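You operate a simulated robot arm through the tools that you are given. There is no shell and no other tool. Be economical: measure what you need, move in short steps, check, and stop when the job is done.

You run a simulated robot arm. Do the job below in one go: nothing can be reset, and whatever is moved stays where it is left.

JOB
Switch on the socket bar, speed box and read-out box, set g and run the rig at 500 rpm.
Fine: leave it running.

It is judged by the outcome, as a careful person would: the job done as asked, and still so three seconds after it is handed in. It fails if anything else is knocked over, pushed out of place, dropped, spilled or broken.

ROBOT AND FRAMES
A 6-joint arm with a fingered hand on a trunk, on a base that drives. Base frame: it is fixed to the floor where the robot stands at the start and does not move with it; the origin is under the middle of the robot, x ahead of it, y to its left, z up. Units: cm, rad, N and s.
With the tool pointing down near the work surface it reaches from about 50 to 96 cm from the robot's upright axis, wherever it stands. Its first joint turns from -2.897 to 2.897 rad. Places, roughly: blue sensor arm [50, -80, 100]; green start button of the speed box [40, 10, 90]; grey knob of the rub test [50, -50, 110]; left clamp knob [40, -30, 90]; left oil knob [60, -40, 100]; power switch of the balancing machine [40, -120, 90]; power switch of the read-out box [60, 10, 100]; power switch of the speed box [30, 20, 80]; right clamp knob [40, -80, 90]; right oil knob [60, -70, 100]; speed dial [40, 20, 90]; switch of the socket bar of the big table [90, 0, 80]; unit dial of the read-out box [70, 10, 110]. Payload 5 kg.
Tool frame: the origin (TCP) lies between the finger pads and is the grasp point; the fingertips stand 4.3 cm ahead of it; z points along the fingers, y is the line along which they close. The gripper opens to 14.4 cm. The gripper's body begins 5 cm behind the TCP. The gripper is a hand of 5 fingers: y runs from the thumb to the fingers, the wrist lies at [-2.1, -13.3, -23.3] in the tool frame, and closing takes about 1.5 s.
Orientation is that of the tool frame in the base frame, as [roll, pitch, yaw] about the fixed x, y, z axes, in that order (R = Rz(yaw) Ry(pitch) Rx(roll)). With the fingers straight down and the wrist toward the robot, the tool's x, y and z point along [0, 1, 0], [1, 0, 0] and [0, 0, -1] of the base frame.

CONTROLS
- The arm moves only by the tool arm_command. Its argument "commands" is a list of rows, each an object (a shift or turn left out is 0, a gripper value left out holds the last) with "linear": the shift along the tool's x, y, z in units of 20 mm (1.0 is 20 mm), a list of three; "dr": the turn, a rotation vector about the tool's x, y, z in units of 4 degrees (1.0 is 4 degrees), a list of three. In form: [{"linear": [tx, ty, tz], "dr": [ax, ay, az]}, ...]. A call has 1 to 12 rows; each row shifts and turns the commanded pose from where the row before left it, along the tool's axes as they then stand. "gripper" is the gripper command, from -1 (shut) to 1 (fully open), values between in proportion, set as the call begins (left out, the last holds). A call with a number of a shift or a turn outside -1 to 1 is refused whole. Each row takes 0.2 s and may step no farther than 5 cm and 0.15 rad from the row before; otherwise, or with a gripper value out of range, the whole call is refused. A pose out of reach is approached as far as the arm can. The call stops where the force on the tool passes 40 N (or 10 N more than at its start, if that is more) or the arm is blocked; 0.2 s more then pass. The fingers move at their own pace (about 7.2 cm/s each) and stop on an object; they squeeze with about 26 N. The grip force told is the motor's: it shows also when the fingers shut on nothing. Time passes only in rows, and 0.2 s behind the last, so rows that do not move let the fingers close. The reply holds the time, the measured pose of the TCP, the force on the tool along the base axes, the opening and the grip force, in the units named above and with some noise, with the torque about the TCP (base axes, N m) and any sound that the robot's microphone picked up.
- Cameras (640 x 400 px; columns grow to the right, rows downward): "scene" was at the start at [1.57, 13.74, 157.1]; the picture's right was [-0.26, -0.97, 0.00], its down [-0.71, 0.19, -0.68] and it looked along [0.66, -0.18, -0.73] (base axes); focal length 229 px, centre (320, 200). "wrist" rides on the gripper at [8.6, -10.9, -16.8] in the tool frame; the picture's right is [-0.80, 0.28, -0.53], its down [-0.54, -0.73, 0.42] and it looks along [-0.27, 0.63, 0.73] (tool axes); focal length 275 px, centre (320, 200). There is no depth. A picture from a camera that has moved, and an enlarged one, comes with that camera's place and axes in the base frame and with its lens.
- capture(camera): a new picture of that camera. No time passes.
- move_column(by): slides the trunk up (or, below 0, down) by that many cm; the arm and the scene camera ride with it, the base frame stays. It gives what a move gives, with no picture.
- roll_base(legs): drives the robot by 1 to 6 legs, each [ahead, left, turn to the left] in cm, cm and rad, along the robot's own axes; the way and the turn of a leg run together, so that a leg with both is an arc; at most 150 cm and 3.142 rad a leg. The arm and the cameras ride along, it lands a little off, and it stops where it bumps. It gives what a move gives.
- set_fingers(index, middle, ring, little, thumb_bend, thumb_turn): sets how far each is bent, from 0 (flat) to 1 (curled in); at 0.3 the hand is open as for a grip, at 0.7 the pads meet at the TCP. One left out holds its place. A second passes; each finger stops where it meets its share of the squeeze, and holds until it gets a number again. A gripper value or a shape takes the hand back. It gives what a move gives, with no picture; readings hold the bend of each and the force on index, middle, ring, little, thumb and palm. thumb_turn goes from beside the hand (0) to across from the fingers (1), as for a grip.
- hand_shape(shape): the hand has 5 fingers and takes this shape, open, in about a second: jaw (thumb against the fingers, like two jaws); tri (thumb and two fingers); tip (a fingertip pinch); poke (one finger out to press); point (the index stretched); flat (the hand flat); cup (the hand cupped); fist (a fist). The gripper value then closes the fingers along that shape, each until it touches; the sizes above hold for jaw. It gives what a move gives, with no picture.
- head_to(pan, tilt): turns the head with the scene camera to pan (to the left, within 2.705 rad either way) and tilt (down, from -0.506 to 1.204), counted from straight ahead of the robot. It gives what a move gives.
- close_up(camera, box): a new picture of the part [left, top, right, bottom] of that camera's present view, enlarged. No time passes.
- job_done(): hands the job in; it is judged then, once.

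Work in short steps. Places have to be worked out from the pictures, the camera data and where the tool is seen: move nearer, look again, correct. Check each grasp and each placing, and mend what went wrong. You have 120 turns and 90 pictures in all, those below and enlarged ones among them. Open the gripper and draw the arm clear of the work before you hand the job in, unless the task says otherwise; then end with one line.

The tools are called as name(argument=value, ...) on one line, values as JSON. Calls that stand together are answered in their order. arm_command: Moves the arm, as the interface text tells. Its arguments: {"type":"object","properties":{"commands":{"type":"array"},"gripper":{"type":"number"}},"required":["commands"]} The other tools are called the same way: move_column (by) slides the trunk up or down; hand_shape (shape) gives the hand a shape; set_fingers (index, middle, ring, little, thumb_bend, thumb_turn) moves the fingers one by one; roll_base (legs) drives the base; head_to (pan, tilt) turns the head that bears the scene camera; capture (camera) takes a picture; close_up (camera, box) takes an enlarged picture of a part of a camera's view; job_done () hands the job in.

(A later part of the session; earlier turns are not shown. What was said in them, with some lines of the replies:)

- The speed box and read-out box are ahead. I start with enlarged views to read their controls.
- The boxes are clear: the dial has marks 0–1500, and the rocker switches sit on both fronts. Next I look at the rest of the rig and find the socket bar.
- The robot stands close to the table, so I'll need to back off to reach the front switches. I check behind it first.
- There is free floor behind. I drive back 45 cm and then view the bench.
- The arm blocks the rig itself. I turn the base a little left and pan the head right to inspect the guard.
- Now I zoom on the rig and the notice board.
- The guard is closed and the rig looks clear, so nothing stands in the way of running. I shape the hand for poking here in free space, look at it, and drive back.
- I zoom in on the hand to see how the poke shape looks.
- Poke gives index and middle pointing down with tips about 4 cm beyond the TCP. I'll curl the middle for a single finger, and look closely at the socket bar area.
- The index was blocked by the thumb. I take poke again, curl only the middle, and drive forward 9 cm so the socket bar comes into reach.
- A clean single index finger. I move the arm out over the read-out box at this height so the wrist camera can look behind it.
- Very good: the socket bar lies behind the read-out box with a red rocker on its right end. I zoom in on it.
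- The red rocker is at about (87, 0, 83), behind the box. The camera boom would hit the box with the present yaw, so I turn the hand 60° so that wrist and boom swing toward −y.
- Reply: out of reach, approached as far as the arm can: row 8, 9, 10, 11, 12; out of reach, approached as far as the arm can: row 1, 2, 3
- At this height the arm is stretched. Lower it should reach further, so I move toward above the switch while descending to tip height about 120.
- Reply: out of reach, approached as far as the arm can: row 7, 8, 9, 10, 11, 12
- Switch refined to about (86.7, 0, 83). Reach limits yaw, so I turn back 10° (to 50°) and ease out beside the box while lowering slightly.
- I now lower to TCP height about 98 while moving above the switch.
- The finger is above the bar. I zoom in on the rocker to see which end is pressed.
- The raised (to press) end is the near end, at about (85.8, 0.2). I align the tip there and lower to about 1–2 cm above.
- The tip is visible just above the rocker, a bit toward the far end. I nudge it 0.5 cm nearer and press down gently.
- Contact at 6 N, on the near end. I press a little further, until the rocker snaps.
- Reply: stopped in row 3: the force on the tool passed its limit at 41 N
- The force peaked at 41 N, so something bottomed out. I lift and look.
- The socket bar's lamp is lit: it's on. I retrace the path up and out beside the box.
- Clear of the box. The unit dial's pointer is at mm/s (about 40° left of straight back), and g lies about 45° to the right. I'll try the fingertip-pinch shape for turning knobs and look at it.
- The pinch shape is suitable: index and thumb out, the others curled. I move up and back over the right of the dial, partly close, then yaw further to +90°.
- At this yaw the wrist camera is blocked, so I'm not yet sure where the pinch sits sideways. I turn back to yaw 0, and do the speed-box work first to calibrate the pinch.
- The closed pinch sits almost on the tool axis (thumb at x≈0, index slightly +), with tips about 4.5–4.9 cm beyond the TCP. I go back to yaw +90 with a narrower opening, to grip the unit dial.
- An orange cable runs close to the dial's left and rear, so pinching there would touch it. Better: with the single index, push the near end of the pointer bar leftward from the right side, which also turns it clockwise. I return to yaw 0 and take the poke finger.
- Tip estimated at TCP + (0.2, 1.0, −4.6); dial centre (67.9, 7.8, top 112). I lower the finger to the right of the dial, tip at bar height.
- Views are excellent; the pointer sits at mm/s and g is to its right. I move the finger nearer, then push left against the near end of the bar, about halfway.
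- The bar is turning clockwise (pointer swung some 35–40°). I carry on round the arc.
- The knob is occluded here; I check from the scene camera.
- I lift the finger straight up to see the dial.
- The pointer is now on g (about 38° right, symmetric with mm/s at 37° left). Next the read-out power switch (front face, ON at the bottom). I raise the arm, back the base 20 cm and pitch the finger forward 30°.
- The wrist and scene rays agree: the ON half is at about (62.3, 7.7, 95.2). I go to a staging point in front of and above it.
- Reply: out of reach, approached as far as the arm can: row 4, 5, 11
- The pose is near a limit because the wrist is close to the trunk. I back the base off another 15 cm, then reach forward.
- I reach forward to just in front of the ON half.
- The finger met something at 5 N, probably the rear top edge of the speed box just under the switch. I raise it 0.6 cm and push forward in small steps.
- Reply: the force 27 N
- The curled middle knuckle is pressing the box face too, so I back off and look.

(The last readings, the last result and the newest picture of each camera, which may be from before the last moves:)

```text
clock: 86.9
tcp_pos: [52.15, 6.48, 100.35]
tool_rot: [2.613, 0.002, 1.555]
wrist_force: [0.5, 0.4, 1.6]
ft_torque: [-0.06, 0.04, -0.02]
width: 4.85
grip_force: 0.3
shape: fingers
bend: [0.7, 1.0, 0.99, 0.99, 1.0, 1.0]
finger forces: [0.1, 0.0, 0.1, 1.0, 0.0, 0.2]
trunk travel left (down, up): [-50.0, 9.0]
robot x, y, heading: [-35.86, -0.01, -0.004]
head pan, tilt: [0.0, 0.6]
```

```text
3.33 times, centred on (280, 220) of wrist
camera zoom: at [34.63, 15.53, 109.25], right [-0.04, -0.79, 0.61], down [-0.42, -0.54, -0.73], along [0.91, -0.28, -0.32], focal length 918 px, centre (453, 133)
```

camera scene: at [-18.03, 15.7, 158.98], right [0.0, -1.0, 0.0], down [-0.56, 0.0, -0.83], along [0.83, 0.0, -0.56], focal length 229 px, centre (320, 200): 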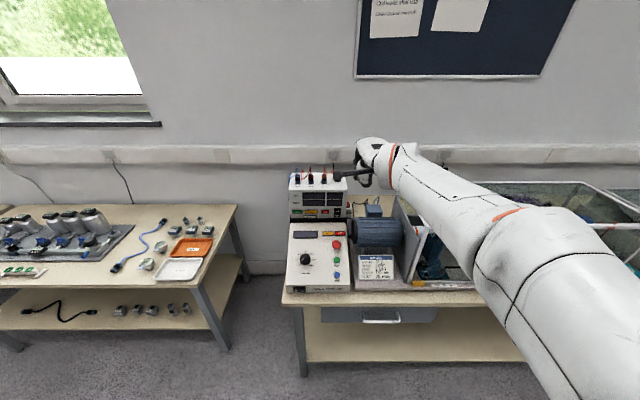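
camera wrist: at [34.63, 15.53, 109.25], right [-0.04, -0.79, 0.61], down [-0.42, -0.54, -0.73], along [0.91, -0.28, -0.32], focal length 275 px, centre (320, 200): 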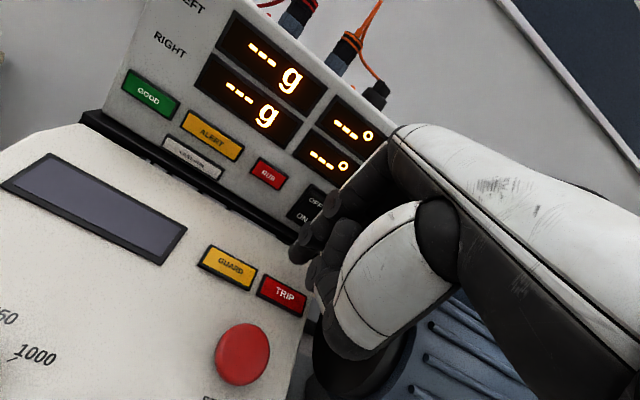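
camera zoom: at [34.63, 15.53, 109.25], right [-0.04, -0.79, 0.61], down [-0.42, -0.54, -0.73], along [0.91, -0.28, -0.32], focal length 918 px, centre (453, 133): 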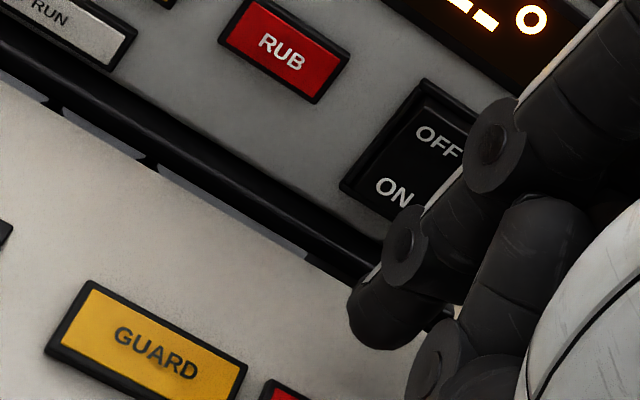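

The read-out box is on and shows g. Now the speed-box switch: its ON half is at about (32.8, 21.7, 84.3), on the front face. I raise the arm and back off the base to get in front of it.

arm_command(commands=[{"linear": [0, 0.5, -0.86]}, {"linear": [0, 0.5, -0.86]}, {"linear": [0, 0.5, -0.86]}, {"linear": [0, 0.5, -0.86]}, {"linear": [0, 0.5, -0.86]}])

roll_base(legs=[[-17, 0, 0]])

arm_command(commands=[{"linear": [0.8, -0.43, -0.25]}, {"linear": [0.8, -0.43, -0.25]}, {"linear": [0.8, -0.43, -0.25]}, {"linear": [0.8, -0.43, -0.25]}, {"linear": [0.8, -0.43, -0.25]}, {"linear": [0.8, -0.43, -0.25]}, {"linear": [0.8, -0.43, -0.25]}, {"linear": [0.8, -0.43, -0.25]}, {"linear": [0.7, -0.43, -0.25]}])

capture(camera="wrist")

```text
clock: 88.1
tcp_pos: [52.31, 6.36, 110.22]
tool_rot: [2.613, 0.001, 1.556]
wrist_force: [-0.7, -0.5, -0.1]
ft_torque: [-0.01, 0.01, -0.02]
width: 4.85
grip_force: 0.2
shape: fingers
bend: [0.7, 1.0, 0.99, 0.99, 1.0, 1.0]
finger forces: [0.0, 0.0, 0.0, 0.0, 0.0, 0.1]
trunk travel left (down, up): [-50.0, 9.0]
robot x, y, heading: [-35.76, -0.22, -0.009]
head pan, tilt: [0.0, 0.6]
```

```text
clock: 89.5
tcp_pos: [35.24, 6.59, 110.38]
tool_rot: [2.611, 0.002, 1.555]
wrist_force: [-0.1, 0.0, -0.5]
ft_torque: [-0.01, -0.02, -0.01]
width: 4.85
grip_force: 0.1
shape: fingers
bend: [0.7, 1.0, 0.99, 0.99, 1.0, 1.0]
finger forces: [0.0, 0.1, 0.1, 0.1, 0.1, 0.1]
trunk travel left (down, up): [-50.0, 9.0]
robot x, y, heading: [-53.07, 0.01, -0.005]
head pan, tilt: [0.0, 0.6]
```

```text
clock: 91.5
tcp_pos: [26.45, 21.23, 110.28]
tool_rot: [2.61, 0.001, 1.554]
wrist_force: [-0.3, 0.6, -0.1]
ft_torque: [0.0, -0.01, -0.01]
width: 4.83
grip_force: 0.0
shape: fingers
bend: [0.7, 1.0, 0.99, 0.99, 1.0, 1.0]
finger forces: [0.1, 0.0, 0.1, 0.0, 0.0, 0.0]
trunk travel left (down, up): [-50.0, 9.0]
robot x, y, heading: [-52.72, -0.44, -0.008]
head pan, tilt: [0.0, 0.6]
```

```text
24 pictures are left
camera wrist: at [8.91, 30.18, 119.23], right [-0.04, -0.8, 0.61], down [-0.42, -0.54, -0.73], along [0.91, -0.28, -0.31], focal length 275 px, centre (320, 200)
```

wrist: 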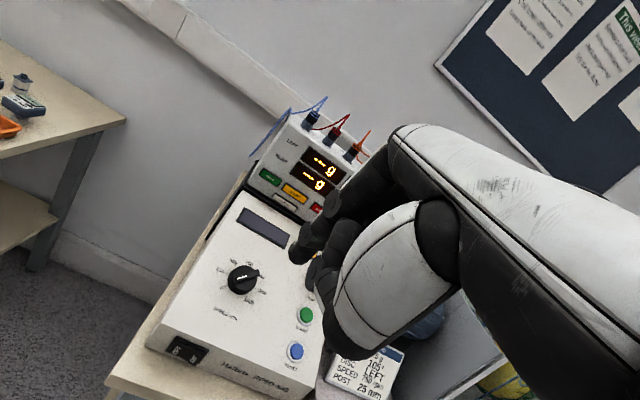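

The switch is visible at lower left. I lower to about 4 cm above its level, still in front of the table edge.

arm_command(commands=[{"linear": [0, -0.51, 0.863]}, {"linear": [0, -0.51, 0.863]}, {"linear": [0, -0.51, 0.863]}, {"linear": [0, -0.51, 0.863]}, {"linear": [0, -0.51, 0.863]}, {"linear": [0, -0.51, 0.863]}, {"linear": [0, -0.51, 0.863]}, {"linear": [0, -0.51, 0.863]}, {"linear": [0, -0.51, 0.863]}])

close_up(camera="wrist", box=[180, 170, 380, 320])

```text
clock: 93.5
tcp_pos: [26.45, 20.86, 92.15]
tool_rot: [2.611, 0.002, 1.554]
wrist_force: [0.7, -0.2, 0.6]
ft_torque: [-0.04, 0.03, 0.01]
width: 4.86
grip_force: 0.0
shape: fingers
bend: [0.7, 1.0, 0.99, 0.99, 1.0, 1.0]
finger forces: [0.0, 0.1, 0.0, 0.0, 0.1, 0.0]
trunk travel left (down, up): [-50.0, 9.0]
robot x, y, heading: [-52.75, 0.32, -0.009]
head pan, tilt: [0.0, 0.6]
```

```text
2.67 times, centred on (280, 245) of wrist
camera zoom: at [8.79, 29.92, 101.02], right [-0.04, -0.8, 0.61], down [-0.42, -0.54, -0.73], along [0.91, -0.28, -0.31], focal length 734 px, centre (427, 80)
```

zoom: 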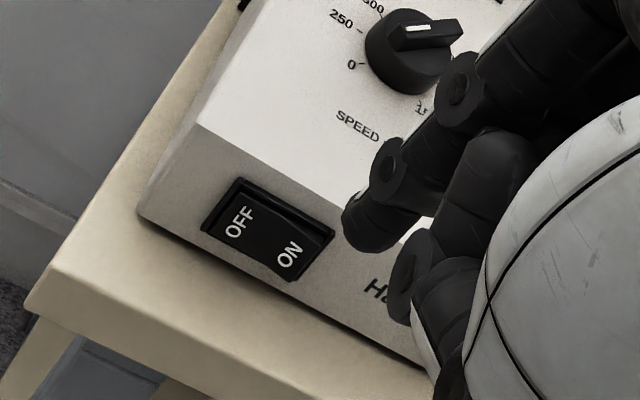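

The finger's y is aligned (≈21.9). I lower to ON's height and move forward to about 1 cm before contact.

arm_command(commands=[{"linear": [0, -0.404, 0.69]}, {"linear": [0, -0.404, 0.69]}, {"linear": [0, -0.404, 0.69]}, {"linear": [0.02, 0.43, 0.253]}, {"linear": [0.02, 0.43, 0.253]}, {"linear": [0.02, 0.3, 0.176]}])

close_up(camera="wrist", box=[200, 190, 360, 310])

```text
clock: 95.0
tcp_pos: [29.12, 20.88, 87.13]
tool_rot: [2.612, 0.002, 1.556]
wrist_force: [-0.4, -0.2, -0.7]
ft_torque: [0.02, 0.01, 0.02]
width: 4.85
grip_force: 0.0
shape: fingers
bend: [0.7, 1.0, 0.99, 0.99, 1.0, 1.0]
finger forces: [0.0, 0.0, 0.0, 0.1, 0.0, 0.0]
trunk travel left (down, up): [-50.0, 9.0]
robot x, y, heading: [-52.88, 0.08, -0.004]
head pan, tilt: [0.0, 0.6]
```

```text
3.33 times, centred on (280, 250) of wrist
camera zoom: at [11.47, 29.93, 96.12], right [-0.04, -0.79, 0.61], down [-0.42, -0.54, -0.73], along [0.91, -0.28, -0.32], focal length 918 px, centre (453, 33)
```

zoom: 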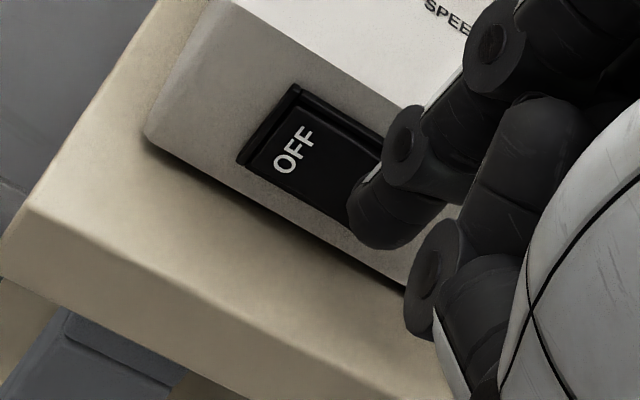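

Well aligned with the ON half. I push forward in small steps.

arm_command(commands=[{"linear": [0, 0.22, 0.126]}, {"linear": [0, 0.22, 0.126]}, {"linear": [0, 0.17, 0.1]}])

close_up(camera="wrist", box=[200, 190, 360, 310])

```text
clock: 95.8
tcp_pos: [30.45, 21.13, 87.38]
tool_rot: [2.612, 0.002, 1.556]
wrist_force: [-1.4, 0.4, 0.1]
ft_torque: [0.01, 0.0, 0.01]
width: 4.81
grip_force: 0.3
shape: fingers
bend: [0.7, 1.0, 0.99, 0.99, 1.0, 1.0]
finger forces: [1.1, 0.1, 0.0, 0.0, 0.0, 0.0]
trunk travel left (down, up): [-50.0, 9.0]
robot x, y, heading: [-53.11, 0.3, -0.007]
head pan, tilt: [0.0, 0.6]
```

```text
3.33 times, centred on (280, 250) of wrist
camera zoom: at [12.89, 29.95, 96.28], right [-0.04, -0.79, 0.61], down [-0.42, -0.54, -0.73], along [0.91, -0.28, -0.31], focal length 918 px, centre (453, 33)
```

zoom: 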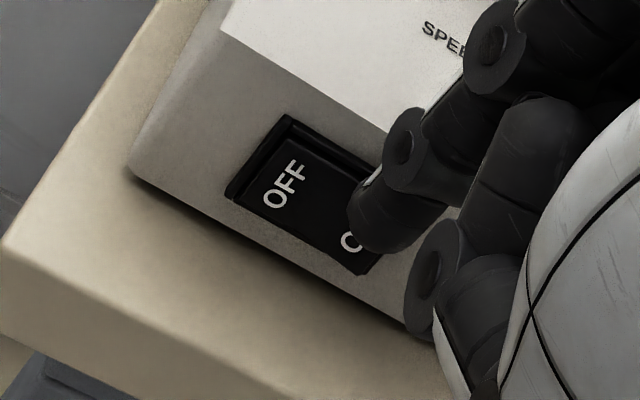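

Just in contact (1 N). I keep pushing gently.

arm_command(commands=[{"linear": [0, 0.15, 0.088]}, {"linear": [0, 0.15, 0.088]}])

```text
clock: 96.3
tcp_pos: [31.19, 20.95, 87.32]
tool_rot: [2.612, 0.001, 1.557]
wrist_force: [-4.2, 0.7, 0.5]
ft_torque: [0.05, 0.11, 0.03]
width: 4.66
grip_force: 2.3
shape: fingers
bend: [0.7, 1.0, 0.99, 0.99, 1.0, 1.0]
finger forces: [4.0, 0.1, 0.1, 0.0, 0.0, 0.1]
trunk travel left (down, up): [-50.0, 9.0]
robot x, y, heading: [-52.94, 0.31, -0.009]
head pan, tilt: [0.0, 0.6]
```

Force is 4 N and rising, so I push a little more.

arm_command(commands=[{"linear": [0, 0.15, 0.088]}, {"linear": [0, 0.1, 0.06]}])

capture(camera="wrist")

```text
clock: 97.0
tcp_pos: [31.65, 21.04, 87.32]
tool_rot: [2.614, 0.0, 1.557]
wrist_force: [-8.7, 1.5, 3.8]
ft_torque: [0.04, 0.22, 0.08]
width: 4.49
grip_force: 4.4
shape: fingers
bend: [0.7, 1.0, 0.99, 0.99, 1.0, 1.0]
finger forces: [9.5, 0.1, 0.0, 0.0, 0.0, 0.0]
trunk travel left (down, up): [-50.0, 9.0]
robot x, y, heading: [-52.86, 0.2, 0.0]
head pan, tilt: [0.0, 0.6]
```

```text
20 pictures are left
camera wrist: at [14.03, 29.97, 96.29], right [-0.04, -0.79, 0.61], down [-0.42, -0.54, -0.73], along [0.91, -0.28, -0.31], focal length 275 px, centre (320, 200)
```

wrist: 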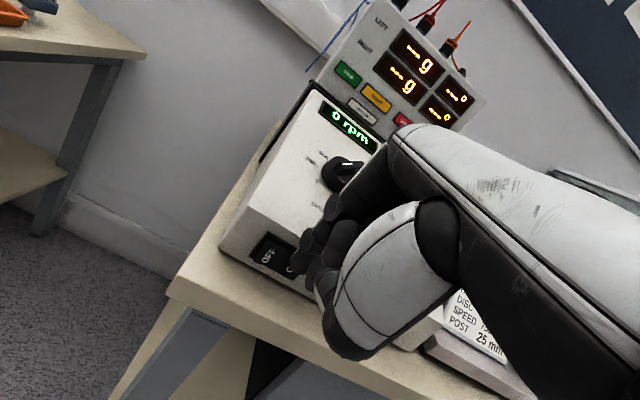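

The display lights: 0 rpm — the speed box is on. I back off, raise, ease the pitch to about 17° (normal to the panel), and drive forward over the START button.

arm_command(commands=[{"linear": [0, -0.86, -0.5]}, {"linear": [0, -0.86, -0.5]}, {"linear": [0, 0.5, -0.86]}, {"linear": [0, 0.5, -0.86]}, {"linear": [0, 0.5, -0.86]}, {"linear": [0, 0.5, -0.86]}, {"linear": [0, 0.5, -0.86]}, {"linear": [0, 0.5, -0.86]}, {"linear": [0, 0.5, -0.86]}, {"linear": [0, 0.5, -0.86]}])

arm_command(commands=[{"linear": [-0.9, 0, 0], "dr": [1, 0, 0]}, {"linear": [-0.9, 0, 0], "dr": [1, 0, 0]}, {"linear": [-0.9, 0, 0], "dr": [1, 0, 0]}, {"linear": [-0.9, 0, 0], "dr": [0.35, 0, 0]}, {"linear": [-0.9, 0, 0]}, {"linear": [-0.9, 0, 0]}, {"linear": [-0.9, 0, 0]}])

roll_base(legs=[[12, 0, 0]])

capture(camera="wrist")

```text
clock: 99.2
tcp_pos: [27.79, 21.05, 103.35]
tool_rot: [2.61, 0.003, 1.556]
wrist_force: [0.4, -0.8, 0.6]
ft_torque: [0.0, -0.03, -0.03]
width: 4.84
grip_force: 0.1
shape: fingers
bend: [0.7, 1.0, 0.99, 0.99, 1.0, 1.0]
finger forces: [0.0, 0.1, 0.0, 0.1, 0.0, 0.1]
trunk travel left (down, up): [-50.0, 9.0]
robot x, y, heading: [-52.83, -0.02, -0.005]
head pan, tilt: [0.0, 0.6]
```

```text
clock: 100.8
tcp_pos: [27.62, 8.53, 103.56]
tool_rot: [2.846, 0.001, 1.556]
wrist_force: [-0.3, -0.9, 0.2]
ft_torque: [0.0, 0.0, 0.0]
width: 4.86
grip_force: 0.0
shape: fingers
bend: [0.7, 1.0, 0.99, 0.99, 1.0, 1.0]
finger forces: [0.1, 0.0, 0.0, 0.0, 0.1, 0.0]
trunk travel left (down, up): [-50.0, 9.0]
robot x, y, heading: [-52.57, 0.13, -0.007]
head pan, tilt: [0.0, 0.6]
```

```text
clock: 102.0
tcp_pos: [39.88, 8.43, 103.51]
tool_rot: [2.846, 0.002, 1.554]
wrist_force: [0.7, -0.1, 0.1]
ft_torque: [0.02, -0.01, -0.01]
width: 4.85
grip_force: 0.0
shape: fingers
bend: [0.7, 1.0, 0.99, 0.99, 1.0, 1.0]
finger forces: [0.0, 0.0, 0.0, 0.0, 0.1, 0.0]
trunk travel left (down, up): [-50.0, 9.0]
robot x, y, heading: [-40.61, -0.01, -0.005]
head pan, tilt: [0.0, 0.6]
```

```text
19 pictures are left
camera wrist: at [24.87, 17.42, 116.24], right [0.1, -0.8, 0.59], down [-0.58, -0.54, -0.61], along [0.81, -0.28, -0.52], focal length 275 px, centre (320, 200)
```

wrist: 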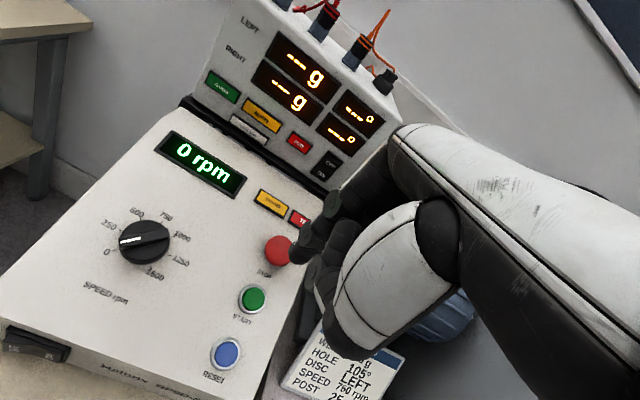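

The dial's pointer is exactly at 0, and START is at (42.0, 9.1). I'll press START with the dial at zero (the safe way), then turn up. Lowering to a hover first.

arm_command(commands=[{"linear": [-0.04, -0.26, 0.95]}, {"linear": [-0.04, -0.26, 0.95]}, {"linear": [-0.04, -0.26, 0.95]}, {"linear": [-0.04, -0.26, 0.95]}])

close_up(camera="wrist", box=[200, 190, 360, 310])

```text
clock: 103.0
tcp_pos: [40.15, 8.25, 95.59]
tool_rot: [2.848, 0.002, 1.556]
wrist_force: [0.1, 0.5, 0.8]
ft_torque: [0.01, 0.01, 0.0]
width: 4.85
grip_force: 0.1
shape: fingers
bend: [0.7, 1.0, 0.99, 0.99, 1.0, 1.0]
finger forces: [0.1, 0.0, 0.1, 0.0, 0.1, 0.1]
trunk travel left (down, up): [-50.0, 9.0]
robot x, y, heading: [-40.56, 0.12, -0.004]
head pan, tilt: [0.0, 0.6]
```

```text
3.33 times, centred on (280, 250) of wrist
camera zoom: at [25.01, 17.18, 108.42], right [0.1, -0.8, 0.59], down [-0.58, -0.53, -0.61], along [0.81, -0.28, -0.52], focal length 918 px, centre (453, 33)
```

zoom: 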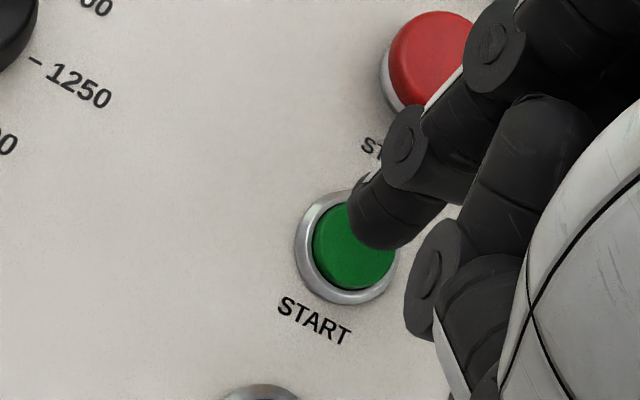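

The finger will land on the button. I press down along the tool axis in small steps.

arm_command(commands=[{"linear": [0.05, 0, 0.5]}, {"linear": [0, 0, 0.2]}, {"linear": [0, 0, 0.2]}])

```text
clock: 103.8
tcp_pos: [40.64, 8.21, 93.9]
tool_rot: [2.842, 0.001, 1.556]
wrist_force: [-1.2, 1.6, 5.6]
ft_torque: [0.1, -0.07, 0.03]
width: 4.84
grip_force: 2.6
shape: fingers
bend: [0.7, 1.0, 0.99, 0.99, 1.0, 1.0]
finger forces: [5.4, 0.0, 0.0, 0.0, 0.0, 0.0]
trunk travel left (down, up): [-50.0, 9.0]
robot x, y, heading: [-40.73, 0.29, -0.007]
head pan, tilt: [0.0, 0.6]
heard: click
```

A click was heard. I release and look at the panel.

arm_command(commands=[{"linear": [0, 0, -0.9]}, {"linear": [0, 0, -0.9]}, {"linear": [0, 0, -0.9]}, {"linear": [0, 0, -0.9]}, {"linear": [0, 0, -0.9]}])

capture(camera="wrist")

```text
clock: 105.0
tcp_pos: [38.06, 8.25, 102.59]
tool_rot: [2.847, 0.003, 1.555]
wrist_force: [-0.4, 0.4, 1.2]
ft_torque: [-0.01, 0.01, 0.01]
width: 4.88
grip_force: 0.1
shape: fingers
bend: [0.7, 1.0, 0.99, 0.99, 1.0, 1.0]
finger forces: [0.1, 0.0, 0.0, 0.1, 0.0, 0.0]
trunk travel left (down, up): [-50.0, 9.0]
robot x, y, heading: [-40.62, -0.17, -0.007]
head pan, tilt: [0.0, 0.6]
```

```text
17 pictures are left
camera wrist: at [22.9, 17.16, 115.41], right [0.1, -0.8, 0.59], down [-0.58, -0.53, -0.62], along [0.81, -0.28, -0.52], focal length 275 px, centre (320, 200)
```

wrist: 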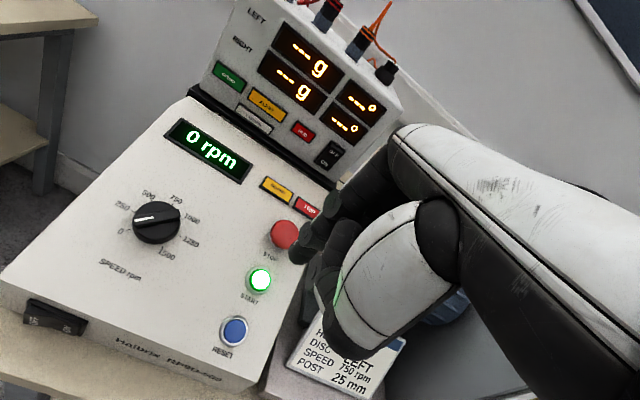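

START is lit: the drive runs at 0 rpm. Now the dial: centre top at about (41.7, 21.2, 91.5), axis normal to the panel. I take the pinch shape, move above it and yaw +45°.

hand_shape(shape="tip")

arm_command(commands=[{"linear": [0.93, 0, 0]}, {"linear": [0.93, 0, 0]}, {"linear": [0.93, 0, 0]}, {"linear": [0.93, 0, 0]}, {"linear": [0.93, 0, 0]}, {"linear": [0.93, 0, 0]}, {"linear": [0.93, 0, 0]}], gripper=-0.5)

arm_command(commands=[{"dr": [0, 0, -1]}, {"dr": [0, 0, -1]}, {"dr": [0, 0, -1]}, {"dr": [0, 0, -1]}, {"dr": [0, 0, -1]}, {"dr": [0, 0, -1]}, {"dr": [0, 0, -1]}, {"dr": [0, 0, -1]}, {"dr": [0, 0, -1]}, {"dr": [0, 0, -1]}, {"dr": [0, 0, -1]}, {"dr": [0, 0, -0.4]}])

capture(camera="wrist")

close_up(camera="scene", box=[250, 150, 370, 270])

```text
clock: 105.9
tcp_pos: [38.0, 8.05, 102.55]
tool_rot: [2.848, 0.001, 1.558]
wrist_force: [1.2, -0.2, -0.2]
ft_torque: [-0.01, 0.04, 0.02]
width: 14.38
grip_force: 0.0
shape: tip
bend: [0.3, 0.98, 0.99, 0.99, 0.3, 0.98]
finger forces: [0.0, 0.0, 0.0, 0.0, 0.0, 0.0]
trunk travel left (down, up): [-50.0, 9.0]
robot x, y, heading: [-40.96, -0.22, -0.004]
head pan, tilt: [0.0, 0.6]
```

```text
clock: 107.5
tcp_pos: [38.27, 21.27, 102.55]
tool_rot: [2.847, 0.0, 1.556]
wrist_force: [0.4, -1.0, 0.4]
ft_torque: [0.0, 0.0, -0.04]
width: 3.67
grip_force: 0.0
shape: tip
bend: [0.73, 0.98, 0.99, 0.99, 0.74, 1.0]
finger forces: [0.0, 0.1, 0.0, 0.0, 0.0, 0.0]
trunk travel left (down, up): [-50.0, 9.0]
robot x, y, heading: [-40.52, -0.2, -0.005]
head pan, tilt: [0.0, 0.6]
```

```text
clock: 110.1
tcp_pos: [38.14, 21.0, 102.27]
tool_rot: [2.926, 0.178, 2.198]
wrist_force: [-0.7, 0.6, 0.4]
ft_torque: [0.01, 0.0, 0.0]
width: 3.66
grip_force: 0.1
shape: tip
bend: [0.73, 0.98, 0.99, 0.99, 0.74, 1.0]
finger forces: [0.0, 0.0, 0.1, 0.0, 0.0, 0.0]
out of reach, approached as far as the arm can: row 6, 8
trunk travel left (down, up): [-50.0, 9.0]
robot x, y, heading: [-40.57, 0.03, -0.001]
head pan, tilt: [0.0, 0.6]
```

```text
16 pictures are left
camera wrist: at [20.23, 21.72, 114.45], right [0.53, -0.46, 0.71], down [-0.13, -0.88, -0.46], along [0.84, 0.15, -0.52], focal length 275 px, centre (320, 200)
```

wrist: 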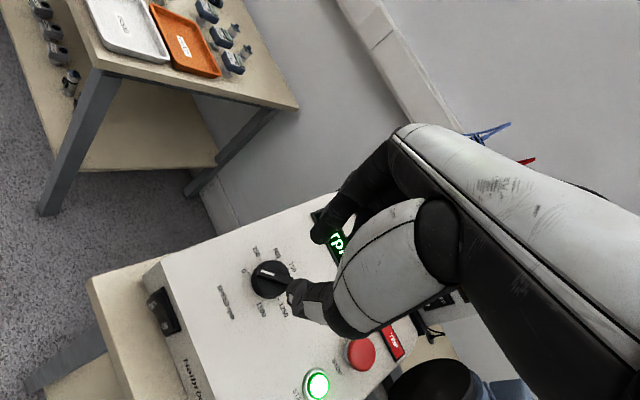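

```text
3.33 times, centred on (310, 210) of scene
camera zoom: at [-37.79, 15.78, 158.98], right [-0.01, -1.0, 0.0], down [-0.56, 0.0, -0.83], along [0.82, 0.0, -0.57], focal length 764 px, centre (353, 167)
```

zoom: 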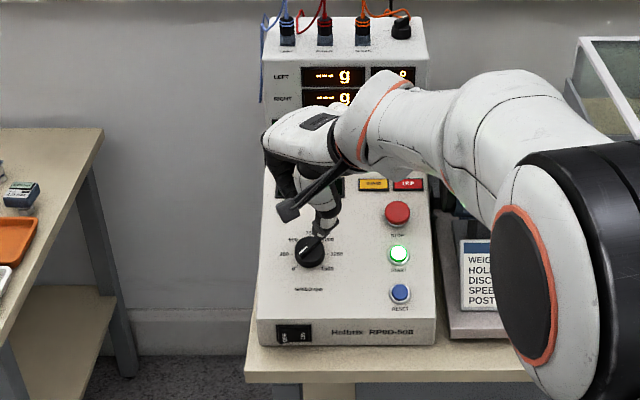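

The hand is yawed about 37° and normal to the panel; a good start. I lower 5 cm along the tool axis and check the straddle.

arm_command(commands=[{"linear": [0, 0.08, 0.85]}, {"linear": [0, 0.08, 0.85]}, {"linear": [0, 0.08, 0.85]}])

close_up(camera="wrist", box=[210, 180, 370, 300])

close_up(camera="scene", box=[280, 190, 340, 240])

```text
clock: 110.9
tcp_pos: [40.05, 21.49, 97.56]
tool_rot: [2.925, 0.179, 2.196]
wrist_force: [0.7, -0.1, 0.2]
ft_torque: [0.01, 0.01, -0.01]
width: 3.66
grip_force: 0.0
shape: tip
bend: [0.73, 0.98, 0.99, 0.99, 0.74, 1.0]
finger forces: [0.1, 0.0, 0.0, 0.0, 0.0, 0.0]
trunk travel left (down, up): [-50.0, 9.0]
robot x, y, heading: [-40.55, 0.27, -0.008]
head pan, tilt: [0.0, 0.6]
```

```text
3.33 times, centred on (290, 240) of wrist
camera zoom: at [22.17, 22.17, 109.69], right [0.53, -0.46, 0.71], down [-0.13, -0.88, -0.46], along [0.84, 0.15, -0.52], focal length 918 px, centre (420, 67)
```

zoom: 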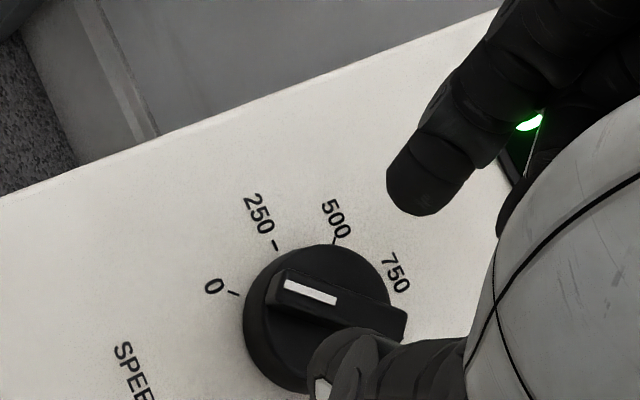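

```text
8.00 times, centred on (310, 215) of scene
camera zoom: at [-37.78, 15.79, 158.98], right [-0.01, -1.0, 0.0], down [-0.56, 0.0, -0.83], along [0.82, 0.0, -0.57], focal length 1832 px, centre (400, 80)
```

zoom: 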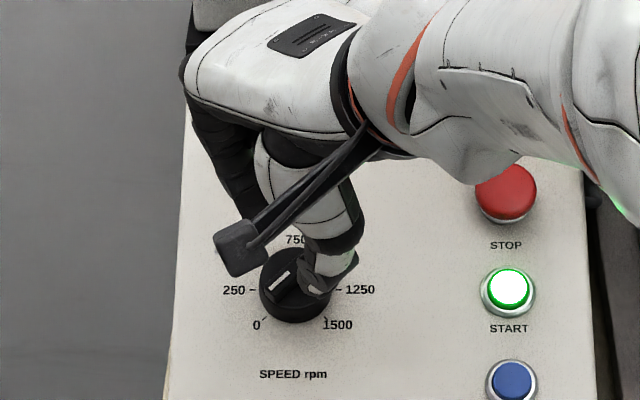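

The thumb and index straddle the bar; projected landing is centred. I lower 2.6 cm more and close.

arm_command(commands=[{"linear": [0, 0, 0.7]}, {"linear": [0, 0, 0.6]}])

arm_command(commands=[{}, {}, {}, {}, {}, {}], gripper=-1)

close_up(camera="wrist", box=[210, 180, 370, 300])

```text
clock: 111.5
tcp_pos: [40.76, 21.17, 94.99]
tool_rot: [2.925, 0.18, 2.195]
wrist_force: [0.1, -0.4, 0.6]
ft_torque: [0.03, 0.0, 0.0]
width: 3.67
grip_force: 0.0
shape: tip
bend: [0.73, 0.98, 0.99, 0.99, 0.74, 1.0]
finger forces: [0.1, 0.1, 0.0, 0.1, 0.0, 0.0]
trunk travel left (down, up): [-50.0, 9.0]
robot x, y, heading: [-40.6, 0.14, -0.008]
head pan, tilt: [0.0, 0.6]
```

```text
clock: 112.9
tcp_pos: [40.82, 21.36, 94.95]
tool_rot: [2.926, 0.179, 2.196]
wrist_force: [3.2, 2.7, 4.4]
ft_torque: [0.11, -0.16, -0.04]
width: 2.27
grip_force: 25.7
shape: tip
bend: [0.72, 1.0, 1.0, 1.0, 0.75, 1.0]
finger forces: [22.7, 0.0, 0.0, 0.0, 20.4, 0.0]
trunk travel left (down, up): [-50.0, 9.0]
robot x, y, heading: [-40.46, 0.01, -0.007]
head pan, tilt: [0.0, 0.6]
```

```text
3.33 times, centred on (290, 240) of wrist
camera zoom: at [22.91, 21.92, 107.18], right [0.53, -0.46, 0.72], down [-0.13, -0.88, -0.46], along [0.84, 0.15, -0.52], focal length 918 px, centre (420, 67)
```

zoom: 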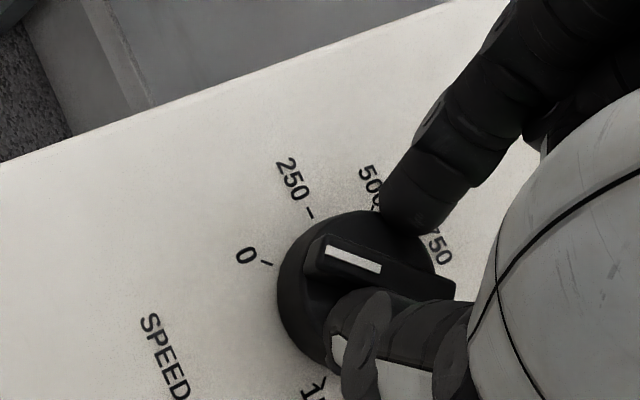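

Firm grip on the bar, force balanced. I turn clockwise 40° and check the display.

arm_command(commands=[{"dr": [0, 0, 1]}, {"dr": [0, 0, 1]}, {"dr": [0, 0, 1]}, {"dr": [0, 0, 1]}, {"dr": [0, 0, 1]}, {"dr": [0, 0, 1]}, {"dr": [0, 0, 1]}, {"dr": [0, 0, 1]}, {"dr": [0, 0, 1]}, {"dr": [0, 0, 1]}])

capture(camera="wrist")

```text
clock: 115.1
tcp_pos: [40.79, 21.29, 95.22]
tool_rot: [2.842, 0.03, 1.659]
wrist_force: [-0.9, -8.5, 2.0]
ft_torque: [-0.21, -0.41, 0.03]
width: 2.09
grip_force: 25.8
shape: tip
bend: [0.73, 1.0, 1.0, 1.0, 0.74, 1.0]
finger forces: [29.2, 0.1, 0.1, 0.1, 21.9, 0.0]
out of reach, approached as far as the arm can: row 5, 6
trunk travel left (down, up): [-50.0, 9.0]
robot x, y, heading: [-40.55, -0.06, -0.005]
head pan, tilt: [0.0, 0.6]
```

```text
11 pictures are left
camera wrist: at [24.87, 29.05, 107.71], right [0.18, -0.76, 0.62], down [-0.52, -0.61, -0.6], along [0.84, -0.21, -0.51], focal length 275 px, centre (320, 200)
```

wrist: 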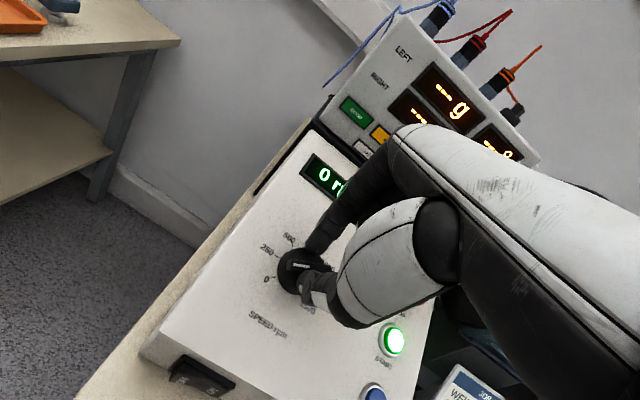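

The display still reads 0, so I look closely at whether the dial turned.

close_up(camera="wrist", box=[240, 150, 380, 300])

```text
2.67 times, centred on (310, 225) of wrist
camera zoom: at [24.87, 29.05, 107.71], right [0.18, -0.76, 0.62], down [-0.52, -0.61, -0.6], along [0.84, -0.21, -0.51], focal length 734 px, centre (347, 133)
```

zoom: 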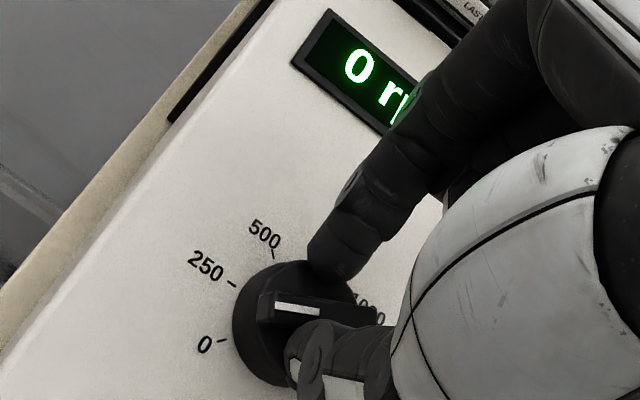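

The dial turned partly (about 17°), with some slip in the grip. I carry on turning clockwise.

arm_command(commands=[{"dr": [0, 0, 1]}, {"dr": [0, 0, 1]}, {"dr": [0, 0, 1]}, {"dr": [0, 0, 1]}, {"dr": [0, 0, 1]}, {"dr": [0, 0, 1]}, {"dr": [0, 0, 1]}, {"dr": [0, 0, 1]}, {"dr": [0, 0, 1]}, {"dr": [0, 0, 1]}])

close_up(camera="scene", box=[270, 180, 350, 240])

```text
clock: 117.3
tcp_pos: [40.7, 21.35, 95.27]
tool_rot: [2.891, -0.167, 0.988]
wrist_force: [-1.6, -14.9, 6.7]
ft_torque: [-0.67, -0.58, -0.16]
width: 2.0
grip_force: 25.9
shape: tip
bend: [0.73, 1.0, 1.0, 1.0, 0.74, 1.0]
finger forces: [36.4, 0.0, 0.0, 0.1, 17.6, 0.0]
trunk travel left (down, up): [-50.0, 9.0]
robot x, y, heading: [-40.8, -0.19, -0.001]
head pan, tilt: [0.0, 0.6]
```

```text
6.67 times, centred on (310, 210) of scene
camera zoom: at [-37.87, 15.63, 159.0], right [-0.01, -1.0, 0.0], down [-0.56, 0.0, -0.83], along [0.83, 0.0, -0.56], focal length 1527 px, centre (387, 133)
```

zoom: 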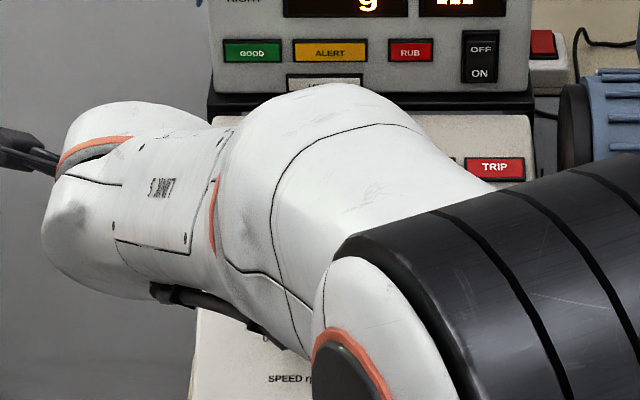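

The scene view is blocked. I use the wrist camera for dial and display together.

capture(camera="wrist")

```text
8 pictures are left
camera wrist: at [31.98, 34.67, 109.96], right [-0.37, -0.82, 0.45], down [-0.74, -0.04, -0.67], along [0.56, -0.58, -0.59], focal length 275 px, centre (320, 200)
```

wrist: 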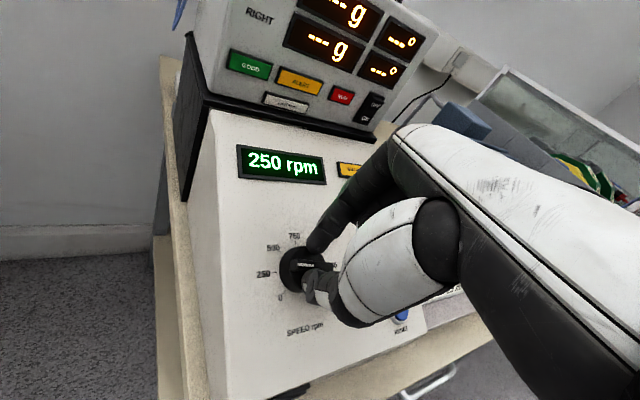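

The dial has detents: it's now at 250 and the display reads 250 rpm, so the next notch is 500. I turn on another 28° or so.

arm_command(commands=[{"dr": [0, 0, 1]}, {"dr": [0, 0, 1]}, {"dr": [0, 0, 1]}, {"dr": [0, 0, 1]}, {"dr": [0, 0, 1]}, {"dr": [0, 0, 1]}, {"dr": [0, 0, 1]}])

capture(camera="wrist")

```text
clock: 118.9
tcp_pos: [40.78, 21.31, 95.28]
tool_rot: [2.999, -0.265, 0.498]
wrist_force: [-9.3, -14.4, -3.7]
ft_torque: [-0.73, 0.13, -0.26]
width: 1.94
grip_force: 26.1
shape: tip
bend: [0.72, 1.0, 1.0, 1.0, 0.75, 1.0]
finger forces: [27.2, 0.1, 0.0, 0.1, 16.6, 0.0]
trunk travel left (down, up): [-50.0, 9.0]
robot x, y, heading: [-40.44, 0.18, -0.006]
head pan, tilt: [0.0, 0.6]
```

```text
7 pictures are left
camera wrist: at [38.44, 35.07, 111.98], right [-0.71, -0.62, 0.34], down [-0.66, 0.39, -0.65], along [0.26, -0.68, -0.68], focal length 275 px, centre (320, 200)
```

wrist: 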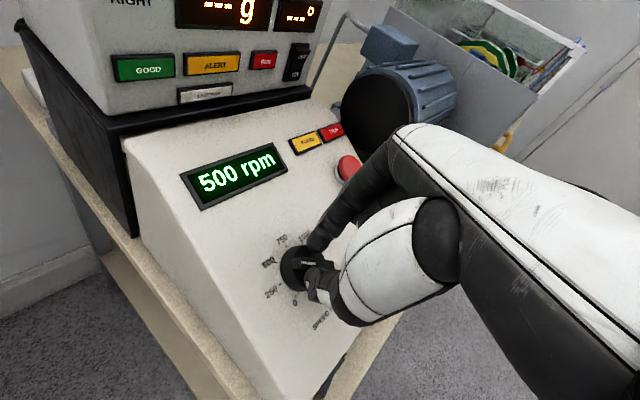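

500 rpm. I relax the twist slightly, open the pinch, and lift straight off along the axis.

arm_command(commands=[{}, {}, {}, {}], gripper=-0.4)

arm_command(commands=[{"linear": [0, 0, -0.5]}, {"linear": [0, 0, -0.9]}, {"linear": [0, 0, -0.9]}, {"linear": [0, 0, -0.9]}, {"linear": [0, 0, -0.9]}, {"linear": [0, 0, -0.9]}, {"linear": [0, 0, -0.9]}])

capture(camera="wrist")

```text
clock: 119.9
tcp_pos: [40.88, 21.48, 95.28]
tool_rot: [2.999, -0.266, 0.5]
wrist_force: [0.2, -0.3, -0.1]
ft_torque: [0.02, -0.01, -0.01]
width: 4.28
grip_force: 0.0
shape: tip
bend: [0.73, 0.98, 0.99, 0.99, 0.74, 1.0]
finger forces: [0.0, 0.1, 0.1, 0.0, 0.0, 0.0]
trunk travel left (down, up): [-50.0, 9.0]
robot x, y, heading: [-40.7, 0.05, -0.004]
head pan, tilt: [0.0, 0.6]
```

```text
clock: 121.5
tcp_pos: [37.22, 21.43, 106.42]
tool_rot: [2.999, -0.265, 0.498]
wrist_force: [-0.4, 0.4, -0.2]
ft_torque: [0.01, -0.01, 0.0]
width: 4.31
grip_force: 0.1
shape: tip
bend: [0.73, 0.98, 0.99, 0.99, 0.74, 1.0]
finger forces: [0.1, 0.0, 0.0, 0.1, 0.0, 0.0]
trunk travel left (down, up): [-50.0, 9.0]
robot x, y, heading: [-40.87, -0.06, -0.005]
head pan, tilt: [0.0, 0.6]
```

```text
6 pictures are left
camera wrist: at [34.75, 35.14, 123.15], right [-0.71, -0.62, 0.34], down [-0.65, 0.39, -0.65], along [0.27, -0.68, -0.68], focal length 275 px, centre (320, 200)
```

wrist: 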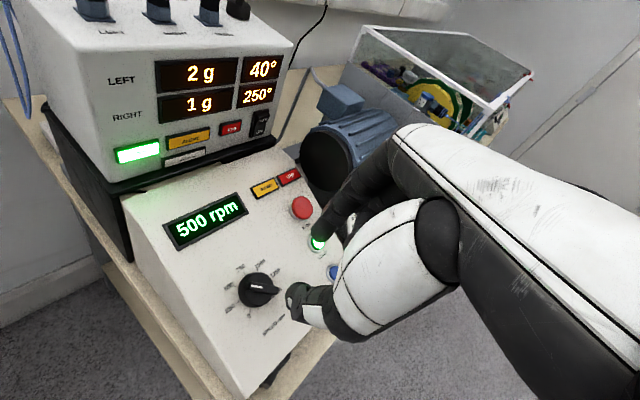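

Running at 500 rpm: the read-out shows g and GOOD is lit. I raise the arm, open the hand, and back away.

arm_command(commands=[{"linear": [0, 0, -0.9]}, {"linear": [0, 0, -0.9]}, {"linear": [0, 0, -0.9]}, {"linear": [0, 0, -0.9]}, {"linear": [0, 0, -0.9]}])

roll_base(legs=[[-20, 0, 0]])

arm_command(commands=[{}, {}, {}, {}], gripper=1)

capture(camera="scene")

capture(camera="wrist")

```text
clock: 122.7
tcp_pos: [34.62, 21.53, 115.18]
tool_rot: [2.997, -0.265, 0.5]
wrist_force: [-0.7, -0.5, 1.1]
ft_torque: [-0.02, -0.03, 0.03]
width: 4.31
grip_force: 0.0
shape: tip
bend: [0.73, 0.98, 0.99, 0.99, 0.74, 1.0]
finger forces: [0.0, 0.0, 0.0, 0.0, 0.0, 0.1]
trunk travel left (down, up): [-50.0, 9.0]
robot x, y, heading: [-40.78, 0.22, -0.007]
head pan, tilt: [0.0, 0.6]
```

```text
clock: 124.3
tcp_pos: [14.77, 21.57, 115.14]
tool_rot: [2.997, -0.266, 0.5]
wrist_force: [0.3, 0.8, -0.1]
ft_torque: [0.0, 0.0, 0.02]
width: 4.31
grip_force: 0.1
shape: tip
bend: [0.73, 0.98, 0.99, 0.99, 0.74, 1.0]
finger forces: [0.0, 0.0, 0.0, 0.1, 0.0, 0.0]
trunk travel left (down, up): [-50.0, 9.0]
robot x, y, heading: [-60.51, 0.6, -0.005]
head pan, tilt: [0.0, 0.6]
```

```text
clock: 125.3
tcp_pos: [14.73, 21.55, 115.18]
tool_rot: [2.996, -0.265, 0.499]
wrist_force: [-0.7, 0.1, -0.9]
ft_torque: [-0.03, 0.0, -0.01]
width: 14.33
grip_force: 0.0
shape: tip
bend: [0.3, 0.98, 0.99, 0.99, 0.3, 0.98]
finger forces: [0.0, 0.0, 0.0, 0.0, 0.1, 0.1]
trunk travel left (down, up): [-50.0, 9.0]
robot x, y, heading: [-60.51, 0.38, -0.006]
head pan, tilt: [0.0, 0.6]
```

```text
5 pictures are left
camera scene: at [-57.72, 15.92, 158.98], right [-0.01, -1.0, 0.0], down [-0.56, 0.0, -0.83], along [0.83, -0.01, -0.56], focal length 229 px, centre (320, 200)
```

scene: 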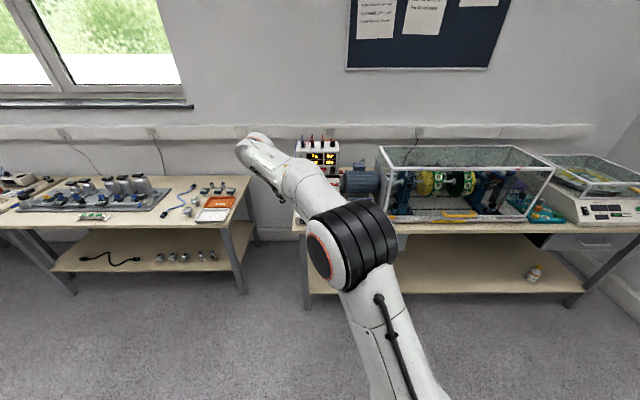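

```text
4 pictures are left
camera wrist: at [12.38, 35.38, 131.81], right [-0.71, -0.62, 0.34], down [-0.65, 0.39, -0.65], along [0.27, -0.68, -0.68], focal length 275 px, centre (320, 200)
```

wrist: 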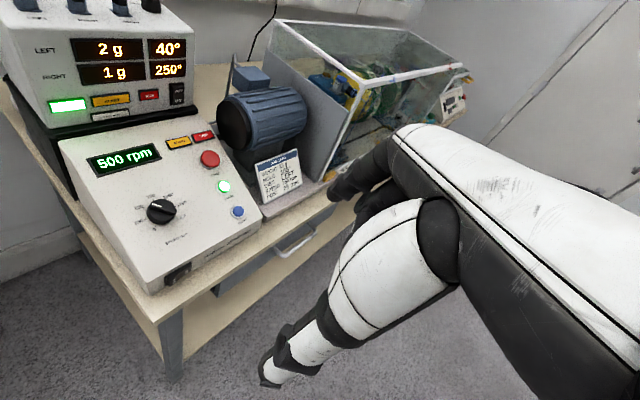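

The rig holds steady at 500 rpm with the read-out in g, everything is in place, and the arm is clear, so I hand in.

job_done()

```text
The job is handed in.
```

The socket bar, speed box and read-out box are switched on, the read-out is set to g, and the rig is running at 500 rpm with the arm clear.
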